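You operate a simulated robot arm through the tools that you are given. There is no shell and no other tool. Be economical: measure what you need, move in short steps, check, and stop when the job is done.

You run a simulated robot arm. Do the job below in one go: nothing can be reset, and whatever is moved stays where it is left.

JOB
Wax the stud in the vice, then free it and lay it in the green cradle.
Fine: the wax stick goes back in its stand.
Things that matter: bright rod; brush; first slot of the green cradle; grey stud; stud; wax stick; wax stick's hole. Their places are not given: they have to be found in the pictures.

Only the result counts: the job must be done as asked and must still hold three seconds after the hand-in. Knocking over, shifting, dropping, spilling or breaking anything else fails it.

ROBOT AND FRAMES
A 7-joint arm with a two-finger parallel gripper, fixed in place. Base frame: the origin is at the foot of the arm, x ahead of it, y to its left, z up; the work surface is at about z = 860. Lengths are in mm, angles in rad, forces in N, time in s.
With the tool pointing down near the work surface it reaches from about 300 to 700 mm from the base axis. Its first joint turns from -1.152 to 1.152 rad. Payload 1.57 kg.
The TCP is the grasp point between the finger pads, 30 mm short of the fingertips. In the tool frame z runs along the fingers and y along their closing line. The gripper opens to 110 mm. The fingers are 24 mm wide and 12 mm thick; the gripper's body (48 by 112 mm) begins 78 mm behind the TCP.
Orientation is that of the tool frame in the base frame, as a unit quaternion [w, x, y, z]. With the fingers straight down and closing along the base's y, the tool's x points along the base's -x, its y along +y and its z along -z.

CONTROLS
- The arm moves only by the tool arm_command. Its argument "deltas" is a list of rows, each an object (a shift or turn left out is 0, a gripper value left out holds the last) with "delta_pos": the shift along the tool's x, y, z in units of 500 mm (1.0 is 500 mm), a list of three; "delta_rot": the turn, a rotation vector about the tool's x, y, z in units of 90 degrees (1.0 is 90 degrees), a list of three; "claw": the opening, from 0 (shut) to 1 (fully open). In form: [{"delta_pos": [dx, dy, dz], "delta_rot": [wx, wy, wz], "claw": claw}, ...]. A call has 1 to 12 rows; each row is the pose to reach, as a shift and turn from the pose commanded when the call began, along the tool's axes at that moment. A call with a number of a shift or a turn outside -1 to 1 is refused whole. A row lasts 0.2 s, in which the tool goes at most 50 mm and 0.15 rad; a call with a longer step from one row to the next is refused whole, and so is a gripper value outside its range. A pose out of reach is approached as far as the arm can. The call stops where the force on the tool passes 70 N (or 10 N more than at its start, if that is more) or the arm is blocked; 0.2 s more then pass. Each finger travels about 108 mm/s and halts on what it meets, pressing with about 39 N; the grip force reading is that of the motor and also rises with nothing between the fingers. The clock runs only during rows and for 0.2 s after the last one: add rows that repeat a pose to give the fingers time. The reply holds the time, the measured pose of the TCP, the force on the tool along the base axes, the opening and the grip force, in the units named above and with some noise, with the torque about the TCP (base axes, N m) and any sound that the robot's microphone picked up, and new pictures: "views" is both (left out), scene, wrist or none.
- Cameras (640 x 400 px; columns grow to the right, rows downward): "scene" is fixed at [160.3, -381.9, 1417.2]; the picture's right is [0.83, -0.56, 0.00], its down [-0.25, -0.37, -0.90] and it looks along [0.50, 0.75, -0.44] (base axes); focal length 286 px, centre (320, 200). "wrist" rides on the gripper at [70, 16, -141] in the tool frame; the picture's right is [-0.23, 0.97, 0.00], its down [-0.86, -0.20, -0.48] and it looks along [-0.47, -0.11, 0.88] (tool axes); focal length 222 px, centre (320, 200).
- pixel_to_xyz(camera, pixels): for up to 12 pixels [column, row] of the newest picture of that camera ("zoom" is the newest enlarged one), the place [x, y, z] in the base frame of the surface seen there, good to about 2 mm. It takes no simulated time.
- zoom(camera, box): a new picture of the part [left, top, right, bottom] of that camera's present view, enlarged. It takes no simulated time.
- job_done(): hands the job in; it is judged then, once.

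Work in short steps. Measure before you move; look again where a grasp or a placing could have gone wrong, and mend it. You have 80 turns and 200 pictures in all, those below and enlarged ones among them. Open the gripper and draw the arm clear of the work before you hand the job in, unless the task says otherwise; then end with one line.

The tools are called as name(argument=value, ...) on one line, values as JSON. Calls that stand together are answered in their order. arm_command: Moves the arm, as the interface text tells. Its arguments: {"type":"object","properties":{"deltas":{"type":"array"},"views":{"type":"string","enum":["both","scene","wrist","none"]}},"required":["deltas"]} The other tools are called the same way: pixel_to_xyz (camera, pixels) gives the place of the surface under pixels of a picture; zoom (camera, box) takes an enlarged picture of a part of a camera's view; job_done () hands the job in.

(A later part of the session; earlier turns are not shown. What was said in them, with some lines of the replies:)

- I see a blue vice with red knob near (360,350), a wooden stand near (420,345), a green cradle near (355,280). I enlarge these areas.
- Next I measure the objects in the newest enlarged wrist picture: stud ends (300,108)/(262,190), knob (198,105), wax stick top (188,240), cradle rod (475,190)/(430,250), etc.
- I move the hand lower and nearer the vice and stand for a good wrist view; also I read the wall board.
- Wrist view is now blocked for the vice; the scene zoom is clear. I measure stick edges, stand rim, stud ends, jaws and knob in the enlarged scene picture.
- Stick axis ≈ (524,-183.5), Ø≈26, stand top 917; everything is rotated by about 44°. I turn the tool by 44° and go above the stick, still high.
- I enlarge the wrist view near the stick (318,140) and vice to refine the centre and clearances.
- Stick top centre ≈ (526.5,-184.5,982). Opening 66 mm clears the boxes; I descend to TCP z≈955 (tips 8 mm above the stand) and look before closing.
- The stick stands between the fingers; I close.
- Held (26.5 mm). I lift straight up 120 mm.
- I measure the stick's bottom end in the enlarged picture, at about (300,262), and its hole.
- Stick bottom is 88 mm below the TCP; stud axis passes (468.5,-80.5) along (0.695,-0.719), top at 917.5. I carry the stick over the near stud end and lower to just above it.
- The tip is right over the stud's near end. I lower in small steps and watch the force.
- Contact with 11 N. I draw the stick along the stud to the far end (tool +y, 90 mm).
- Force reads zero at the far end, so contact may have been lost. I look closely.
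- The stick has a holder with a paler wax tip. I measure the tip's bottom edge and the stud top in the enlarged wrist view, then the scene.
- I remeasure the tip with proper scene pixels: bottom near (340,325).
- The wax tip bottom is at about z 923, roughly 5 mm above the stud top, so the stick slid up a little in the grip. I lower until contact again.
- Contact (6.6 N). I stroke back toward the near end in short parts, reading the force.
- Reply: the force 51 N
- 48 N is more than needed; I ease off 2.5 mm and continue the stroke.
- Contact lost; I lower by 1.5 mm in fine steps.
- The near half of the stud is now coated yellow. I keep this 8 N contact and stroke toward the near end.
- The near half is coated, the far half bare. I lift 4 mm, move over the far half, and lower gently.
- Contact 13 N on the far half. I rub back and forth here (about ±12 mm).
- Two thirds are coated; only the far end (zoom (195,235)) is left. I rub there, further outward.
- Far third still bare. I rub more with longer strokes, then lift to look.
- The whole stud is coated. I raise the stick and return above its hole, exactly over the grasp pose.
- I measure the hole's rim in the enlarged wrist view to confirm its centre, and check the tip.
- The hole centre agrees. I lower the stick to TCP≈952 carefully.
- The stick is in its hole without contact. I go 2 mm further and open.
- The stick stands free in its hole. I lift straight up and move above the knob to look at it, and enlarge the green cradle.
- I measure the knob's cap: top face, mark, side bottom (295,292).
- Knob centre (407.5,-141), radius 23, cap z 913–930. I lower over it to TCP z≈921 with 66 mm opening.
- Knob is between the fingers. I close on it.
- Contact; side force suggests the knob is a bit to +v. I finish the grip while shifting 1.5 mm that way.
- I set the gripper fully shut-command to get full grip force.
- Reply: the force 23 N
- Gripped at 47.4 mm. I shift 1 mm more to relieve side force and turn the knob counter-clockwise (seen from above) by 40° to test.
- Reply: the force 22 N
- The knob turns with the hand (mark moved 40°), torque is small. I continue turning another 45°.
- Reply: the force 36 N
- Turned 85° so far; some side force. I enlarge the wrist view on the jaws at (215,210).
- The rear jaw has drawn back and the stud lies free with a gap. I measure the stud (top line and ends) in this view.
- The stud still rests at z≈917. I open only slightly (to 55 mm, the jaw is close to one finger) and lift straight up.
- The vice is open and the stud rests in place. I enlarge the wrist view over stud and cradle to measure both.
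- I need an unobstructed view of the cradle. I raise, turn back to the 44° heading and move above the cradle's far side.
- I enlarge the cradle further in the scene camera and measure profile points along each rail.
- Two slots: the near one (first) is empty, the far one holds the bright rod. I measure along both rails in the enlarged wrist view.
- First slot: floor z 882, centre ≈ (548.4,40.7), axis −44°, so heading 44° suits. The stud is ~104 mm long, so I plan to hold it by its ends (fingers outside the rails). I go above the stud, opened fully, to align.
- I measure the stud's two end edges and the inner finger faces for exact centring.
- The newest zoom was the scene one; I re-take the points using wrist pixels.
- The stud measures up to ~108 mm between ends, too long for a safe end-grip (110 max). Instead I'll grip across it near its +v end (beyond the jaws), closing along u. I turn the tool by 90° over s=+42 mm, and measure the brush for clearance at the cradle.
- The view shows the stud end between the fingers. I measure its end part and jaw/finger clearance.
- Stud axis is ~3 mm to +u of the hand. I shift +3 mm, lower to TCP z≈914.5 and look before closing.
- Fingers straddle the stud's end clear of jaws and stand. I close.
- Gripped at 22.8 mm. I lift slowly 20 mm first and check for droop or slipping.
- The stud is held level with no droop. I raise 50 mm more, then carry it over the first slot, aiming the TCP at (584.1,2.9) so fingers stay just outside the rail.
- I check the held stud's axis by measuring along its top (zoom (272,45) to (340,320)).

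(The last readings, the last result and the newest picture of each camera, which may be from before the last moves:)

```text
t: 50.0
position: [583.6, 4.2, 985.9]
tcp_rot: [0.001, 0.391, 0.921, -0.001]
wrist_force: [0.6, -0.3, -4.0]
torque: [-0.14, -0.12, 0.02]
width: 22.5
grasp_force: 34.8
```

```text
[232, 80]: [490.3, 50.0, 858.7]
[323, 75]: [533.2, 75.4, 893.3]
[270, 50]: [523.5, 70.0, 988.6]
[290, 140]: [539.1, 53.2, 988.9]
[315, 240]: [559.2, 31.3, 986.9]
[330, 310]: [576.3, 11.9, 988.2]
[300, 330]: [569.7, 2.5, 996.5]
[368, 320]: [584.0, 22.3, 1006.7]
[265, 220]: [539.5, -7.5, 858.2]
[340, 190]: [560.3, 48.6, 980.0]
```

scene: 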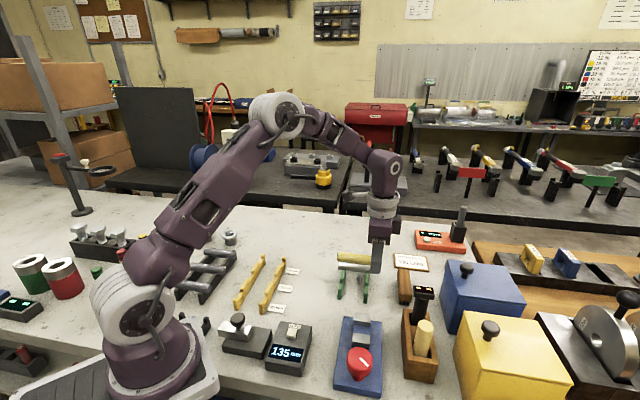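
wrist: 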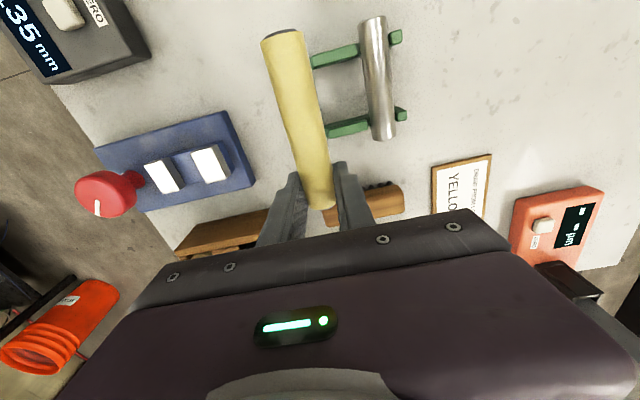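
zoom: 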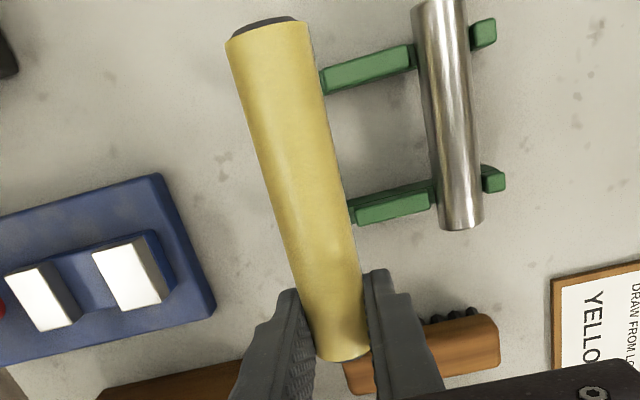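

I compare with the bright rod's direction using the same picture.

pixel_to_xyz(camera="zoom", pixels=[[440, 30], [444, 80], [450, 130], [456, 180], [460, 215], [320, 75], [345, 215], [410, 60], [430, 200]])

```text
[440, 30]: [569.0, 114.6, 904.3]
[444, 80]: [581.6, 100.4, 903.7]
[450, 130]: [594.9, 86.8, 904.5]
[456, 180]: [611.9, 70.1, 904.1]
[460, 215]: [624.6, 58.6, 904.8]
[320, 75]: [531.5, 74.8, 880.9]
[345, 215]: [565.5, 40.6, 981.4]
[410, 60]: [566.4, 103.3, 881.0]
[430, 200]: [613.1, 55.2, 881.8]
```

The stud is about 2° off the slot direction; I turn 2° to match and lower until its bottom is 6 mm above the slot floor.

arm_command(deltas=[{"delta_pos": [-0.002, 0, 0.0], "delta_rot": [0, 0, -0.022]}, {"delta_pos": [-0.002, 0, 0.06], "delta_rot": [0, 0, -0.022]}, {"delta_pos": [-0.002, 0, 0.11], "delta_rot": [0, 0, -0.022]}, {"delta_pos": [-0.002, 0, 0.13], "delta_rot": [0, 0, -0.022]}, {"delta_pos": [-0.002, 0, 0.13], "delta_rot": [0, 0, -0.022]}], views="both")

zoom(camera="scene", box=[320, 240, 400, 310])

zoom(camera="wrist", box=[220, 20, 420, 230])

```text
t: 51.2
position: [584.5, 2.0, 919.7]
tcp_rot: [0.001, 0.375, 0.927, -0.002]
wrist_force: [-1.0, 0.4, -3.1]
torque: [-0.09, -0.08, -0.03]
width: 22.9
grasp_force: 35.5
```

scene: 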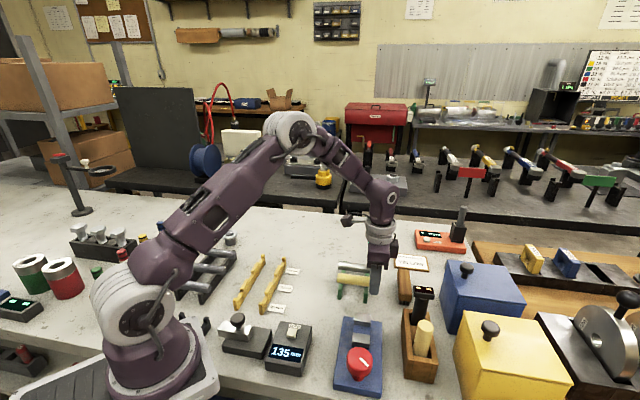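
wrist: 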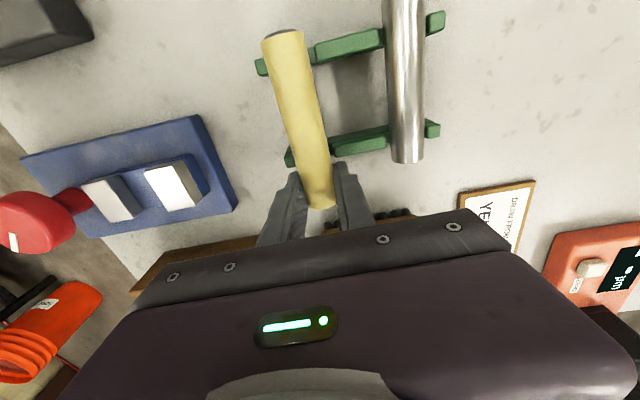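

```text
5.71 times, centred on (360, 275) of scene
```

zoom: 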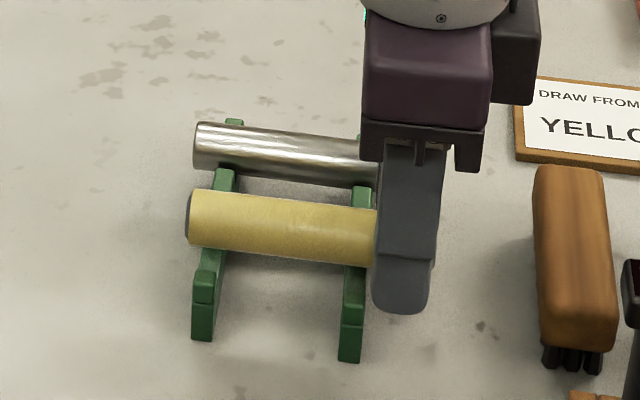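

```text
1.90 times, centred on (320, 125) of wrist
```

zoom: 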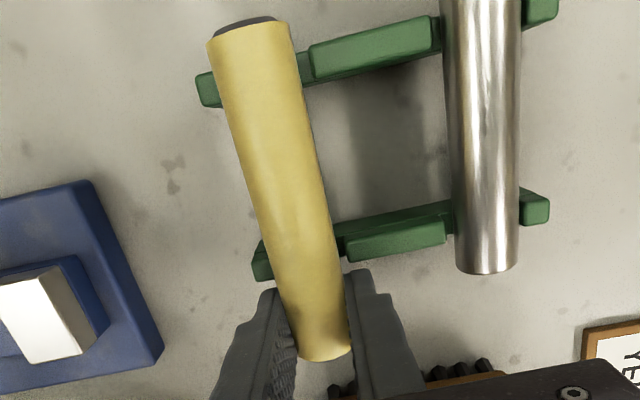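

Stud bottom is ~7 mm above the teeth. I recheck its axis against the slot.

pixel_to_xyz(camera="zoom", pixels=[[253, 50], [272, 130], [296, 230], [315, 310], [300, 65], [312, 55], [335, 230], [345, 240], [210, 90], [262, 262], [440, 30], [450, 220]])

pixel_to_xyz(camera="scene", pixels=[[336, 276], [349, 278], [365, 282], [337, 283], [340, 283], [362, 287], [339.7, 289], [366, 294]])

```text
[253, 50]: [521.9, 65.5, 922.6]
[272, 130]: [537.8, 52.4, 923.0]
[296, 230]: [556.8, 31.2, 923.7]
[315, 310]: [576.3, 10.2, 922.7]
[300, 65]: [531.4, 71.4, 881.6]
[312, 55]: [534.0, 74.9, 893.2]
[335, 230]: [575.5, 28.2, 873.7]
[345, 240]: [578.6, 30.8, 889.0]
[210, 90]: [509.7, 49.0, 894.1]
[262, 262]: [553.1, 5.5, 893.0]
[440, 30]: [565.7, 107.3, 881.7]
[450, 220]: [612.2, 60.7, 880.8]
```

```text
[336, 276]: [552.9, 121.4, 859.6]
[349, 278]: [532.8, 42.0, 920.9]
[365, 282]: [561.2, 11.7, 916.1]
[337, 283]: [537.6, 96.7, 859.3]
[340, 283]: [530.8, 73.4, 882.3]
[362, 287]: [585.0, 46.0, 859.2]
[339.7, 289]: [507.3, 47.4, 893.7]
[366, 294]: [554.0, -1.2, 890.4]
```

Axis now at u≈422 along its whole length, matching the slot. I lower the last 17 mm in small steps.

arm_command(deltas=[{"delta_pos": [0, 0, 0.01]}, {"delta_pos": [0, 0, 0.02]}, {"delta_pos": [0, 0, 0.028]}, {"delta_pos": [0, 0, 0.032]}, {"delta_pos": [0, 0, 0.034]}], views="both")

zoom(camera="scene", box=[320, 240, 400, 310])

```text
t: 52.4
position: [585.1, 2.3, 903.2]
tcp_rot: [0.002, 0.376, 0.927, -0.002]
wrist_force: [0.3, -0.6, -3.8]
torque: [-0.14, -0.09, 0.01]
width: 22.8
grasp_force: 35.3
```

scene: 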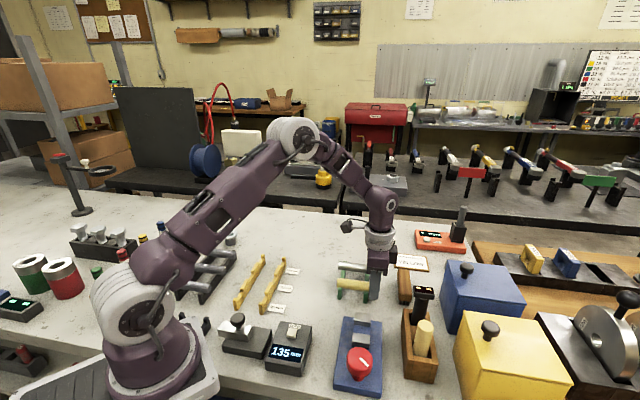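
wrist: 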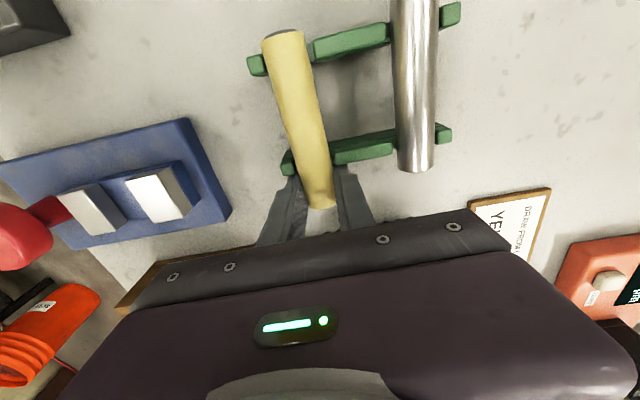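

```text
5.71 times, centred on (360, 275) of scene
```

zoom: 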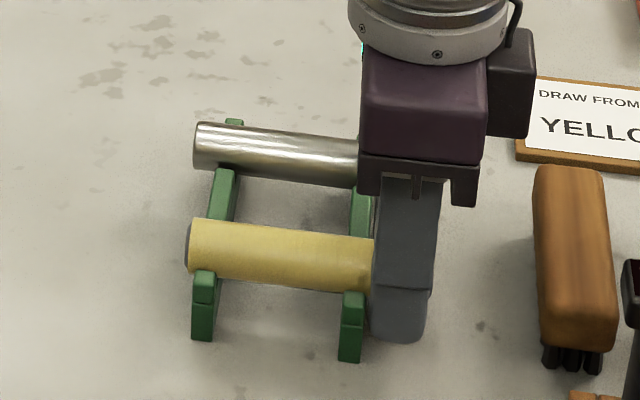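

The stud is down between the teeth, still hanging. I lower by up to 3 mm more till it bears on the floor.

arm_command(deltas=[{"delta_pos": [0, 0, 0.002]}, {"delta_pos": [0, 0, 0.004]}], views="none")

```text
t: 53.0
position: [584.5, 1.6, 902.5]
tcp_rot: [0.002, 0.375, 0.927, 0.0]
wrist_force: [-6.1, 0.6, 21.7]
torque: [0.2, 0.34, 0.03]
width: 22.9
grasp_force: 35.0
```

It bears (22 N). I ease 1 mm and open the fingers to about 42 mm.

arm_command(deltas=[{"delta_pos": [0, 0, -0.002]}, {"delta_pos": [0, 0, -0.002], "claw": 0.27}, {"delta_pos": [0, 0, -0.002], "claw": 0.38}, {"delta_pos": [0, 0, -0.002], "claw": 0.38}], views="both")

zoom(camera="scene", box=[320, 240, 400, 310])

```text
t: 54.0
position: [583.8, 2.4, 901.1]
tcp_rot: [0.002, 0.375, 0.927, -0.001]
wrist_force: [-1.2, -0.4, 0.6]
torque: [-0.01, -0.01, 0.0]
width: 42.1
grasp_force: 0.0
```

scene: 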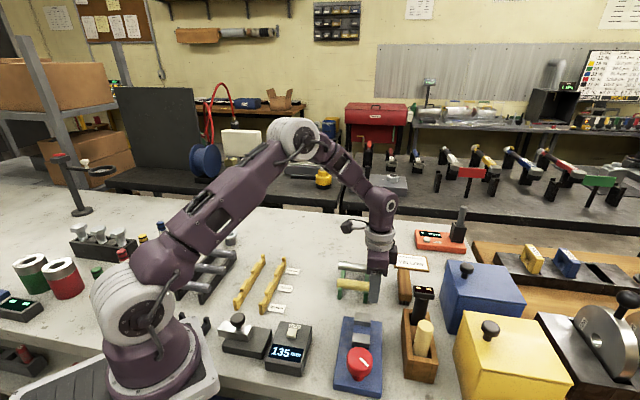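
wrist: 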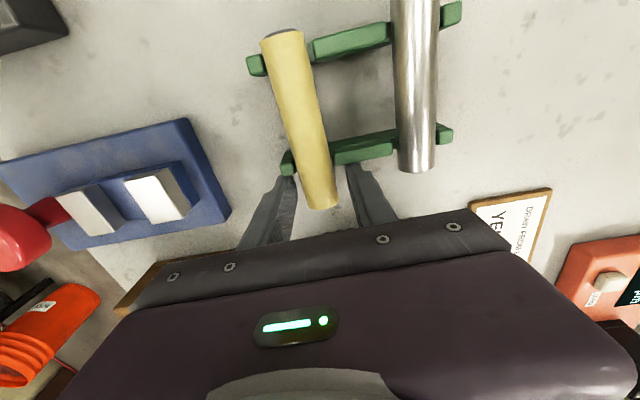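

```text
5.71 times, centred on (360, 275) of scene
```

zoom: 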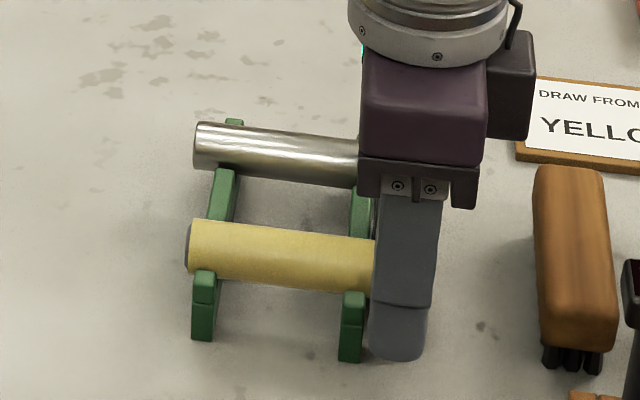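

Released and resting. It overhangs ~11 mm to the +v side, so I'll recentre it with a mid-span grip between the rails: up 45 mm, 43 mm along tool +x, and look.

arm_command(deltas=[{"delta_pos": [0, 0, -0.05]}, {"delta_pos": [0, 0, -0.1]}, {"delta_pos": [0.043, 0, -0.1]}, {"delta_pos": [0.086, 0, -0.1]}, {"delta_pos": [0.086, 0, -0.1]}], views="both")

zoom(camera="wrist", box=[220, 60, 420, 235])

zoom(camera="scene", box=[320, 240, 400, 310])

```text
t: 55.2
position: [554.2, 32.2, 951.7]
tcp_rot: [0.001, 0.375, 0.927, -0.002]
wrist_force: [0.2, -0.4, 0.0]
torque: [-0.02, -0.01, 0.03]
width: 42.1
grasp_force: 0.1
```

scene: 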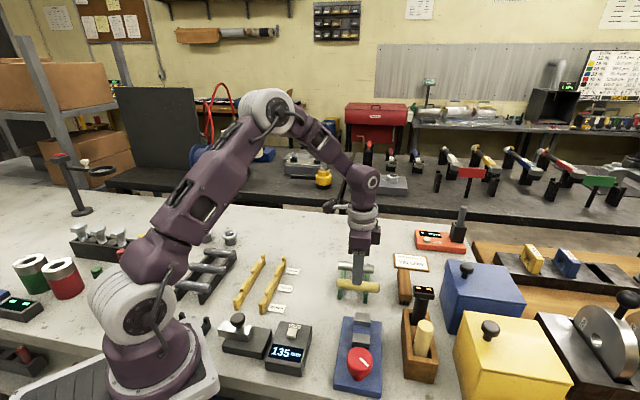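
wrist: 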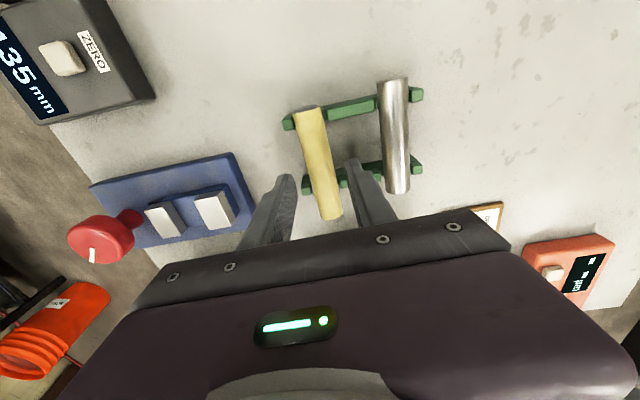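

```text
2.29 times, centred on (320, 148) of wrist
```

zoom: 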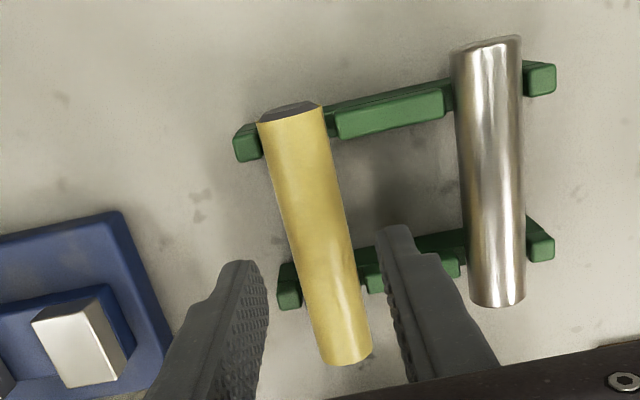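

```text
5.71 times, centred on (360, 275) of scene
```

zoom: 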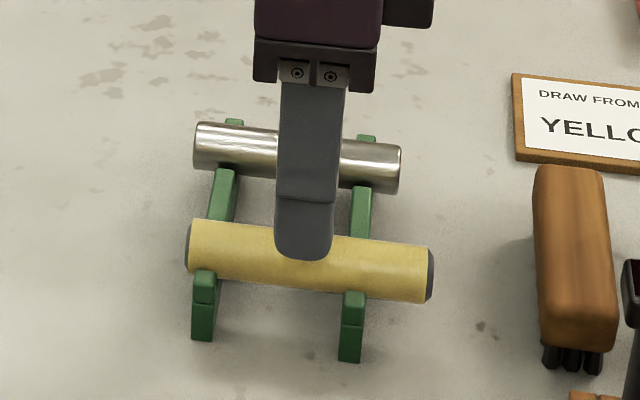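

Stud is seated but off-centre by ~12 mm. Fingers would go between the rails; I lower to TCP z≈903.

arm_command(deltas=[{"delta_pos": [0, 0.001, 0.04]}, {"delta_pos": [0, 0.002, 0.08]}, {"delta_pos": [0, 0.002, 0.097]}, {"delta_pos": [0, 0.002, 0.097]}], views="wrist")

zoom(camera="scene", box=[320, 240, 400, 310])

```text
t: 56.2
position: [554.9, 32.4, 903.4]
tcp_rot: [0.001, 0.375, 0.927, -0.001]
wrist_force: [0.3, -0.1, -0.1]
torque: [-0.03, 0.02, -0.01]
width: 41.8
grasp_force: 0.0
```

wrist: 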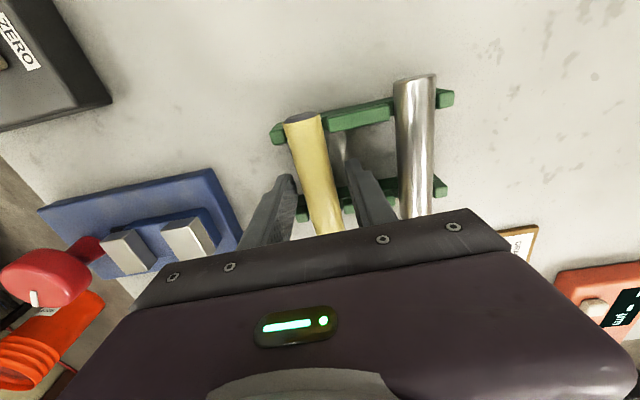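

```text
5.71 times, centred on (360, 275) of scene
```

zoom: 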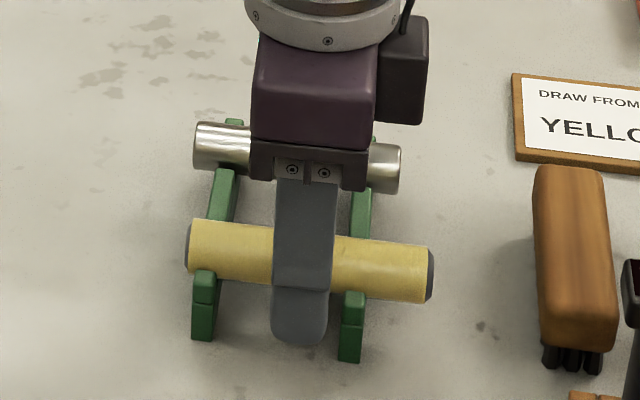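

Fingers stand clear between the rails. I close gently on the stud.

arm_command(deltas=[{"claw": 0.28}, {"claw": 0.2}, {"claw": 0.12}, {"claw": 0.12}], views="none")

```text
t: 57.2
position: [554.5, 32.4, 902.6]
tcp_rot: [0.001, 0.375, 0.927, -0.002]
wrist_force: [-0.6, -1.6, -0.4]
torque: [0.02, 0.04, 0.03]
width: 22.9
grasp_force: 34.8
```

Gripped. I lift 4 mm, shift 12 mm along tool +x, and lower again to the bearing height.

arm_command(deltas=[{"delta_pos": [0, 0, -0.008]}, {"delta_pos": [0.012, 0, -0.008]}, {"delta_pos": [0.024, 0, -0.008]}, {"delta_pos": [0.024, 0, -0.004]}, {"delta_pos": [0.024, 0, 0]}], views="both")

zoom(camera="scene", box=[320, 240, 400, 310])

```text
t: 58.4
position: [546.2, 41.2, 904.4]
tcp_rot: [0.002, 0.376, 0.927, -0.001]
wrist_force: [-2.4, 1.4, 0.3]
torque: [-0.02, -0.02, -0.02]
width: 22.8
grasp_force: 35.1
```

scene: 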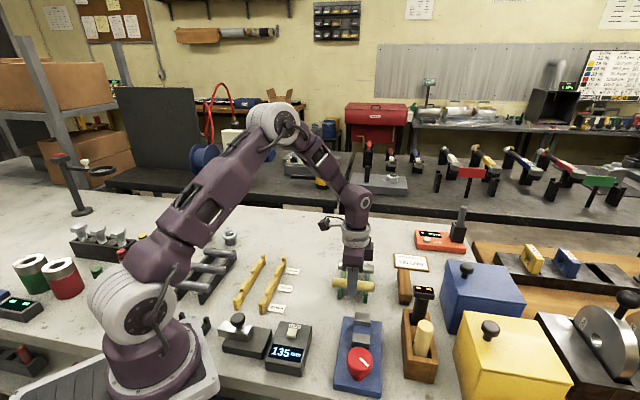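
wrist: 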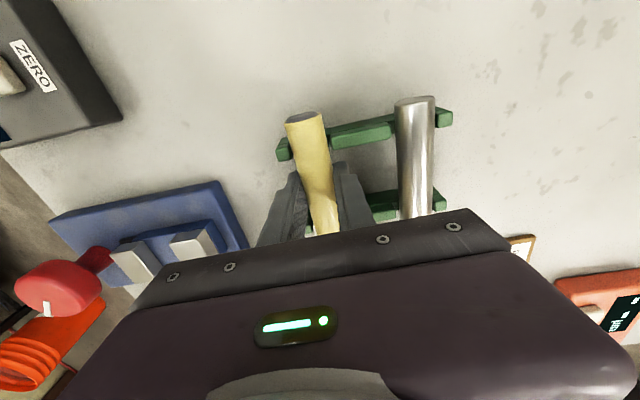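

```text
5.71 times, centred on (360, 275) of scene
```

zoom: 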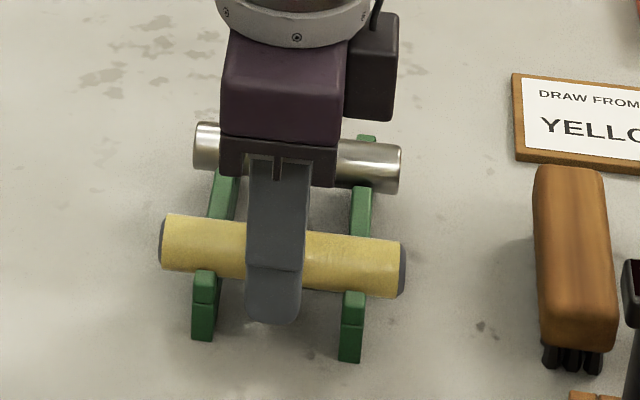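

The stud is now centred over both rails and bears on the floor. I open to 42 mm and lift straight up well clear.

arm_command(deltas=[{"claw": 0.25}, {"claw": 0.38}, {"claw": 0.38}, {"delta_pos": [0, 0, -0.05]}, {"delta_pos": [0, 0, -0.14]}, {"delta_pos": [0, 0, -0.23]}, {"delta_pos": [0, 0, -0.32]}, {"delta_pos": [0, 0, -0.4]}, {"delta_pos": [0, 0, -0.45]}, {"delta_pos": [0, 0, -0.45]}], views="both")

zoom(camera="scene", box=[320, 245, 400, 310])

zoom(camera="scene", box=[320, 270, 460, 400])

```text
t: 60.6
position: [545.8, 41.4, 1128.2]
tcp_rot: [0.002, 0.376, 0.927, -0.002]
wrist_force: [0.0, 0.0, 0.3]
torque: [0.0, -0.01, -0.01]
width: 42.0
grasp_force: 0.1
```

scene: 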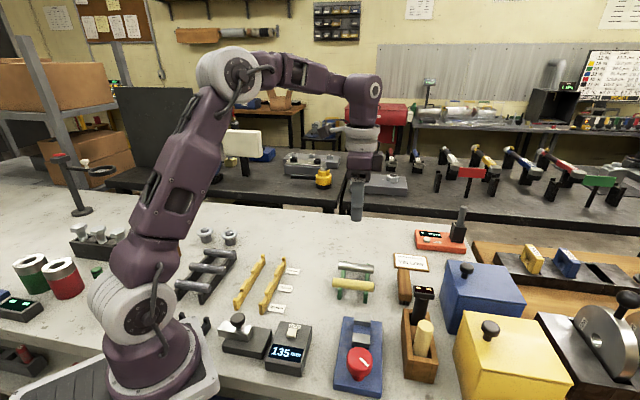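
wrist: 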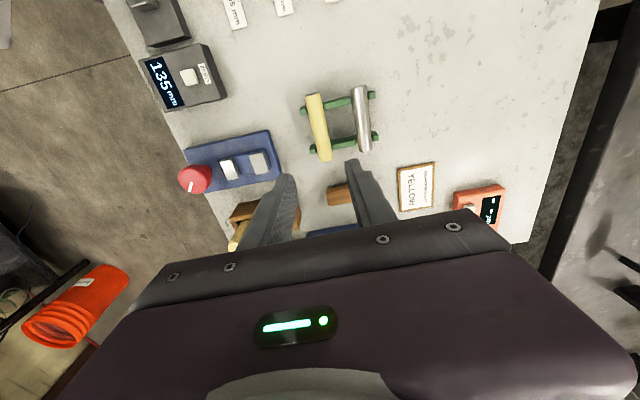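

```text
6.15 times, centred on (360, 278) of scene
```

zoom: 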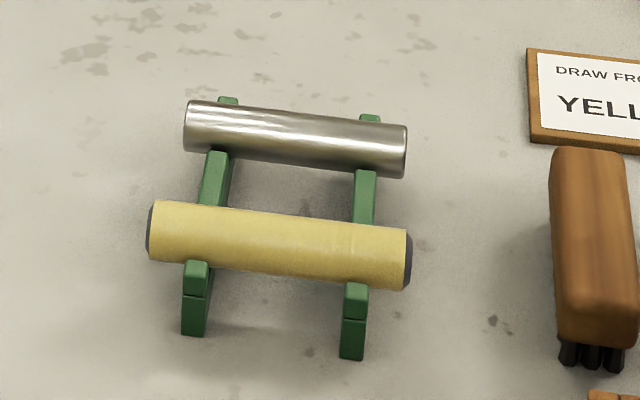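

```text
3.08 times, centred on (390, 335) of scene
```

zoom: 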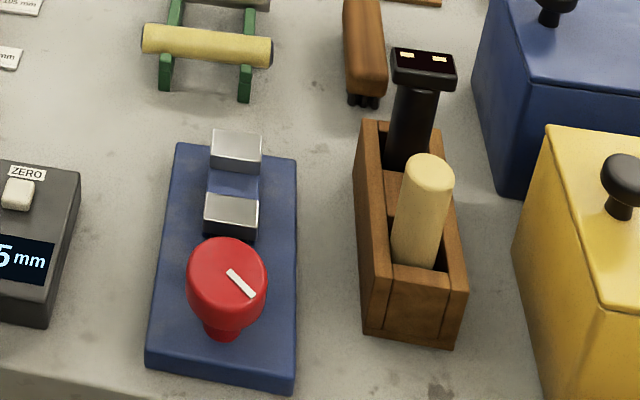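

The waxed stud lies in the first slot, the bright rod looks undisturbed, the wax stick is back in its hole, and the hand is open and clear. I hand the job in.

job_done()

```text
The job is handed in.
```

The stud is waxed along its full length, freed from the vice and lying centred in the first slot of the green cradle. The wax stick is back in its stand, and the arm is open and clear.
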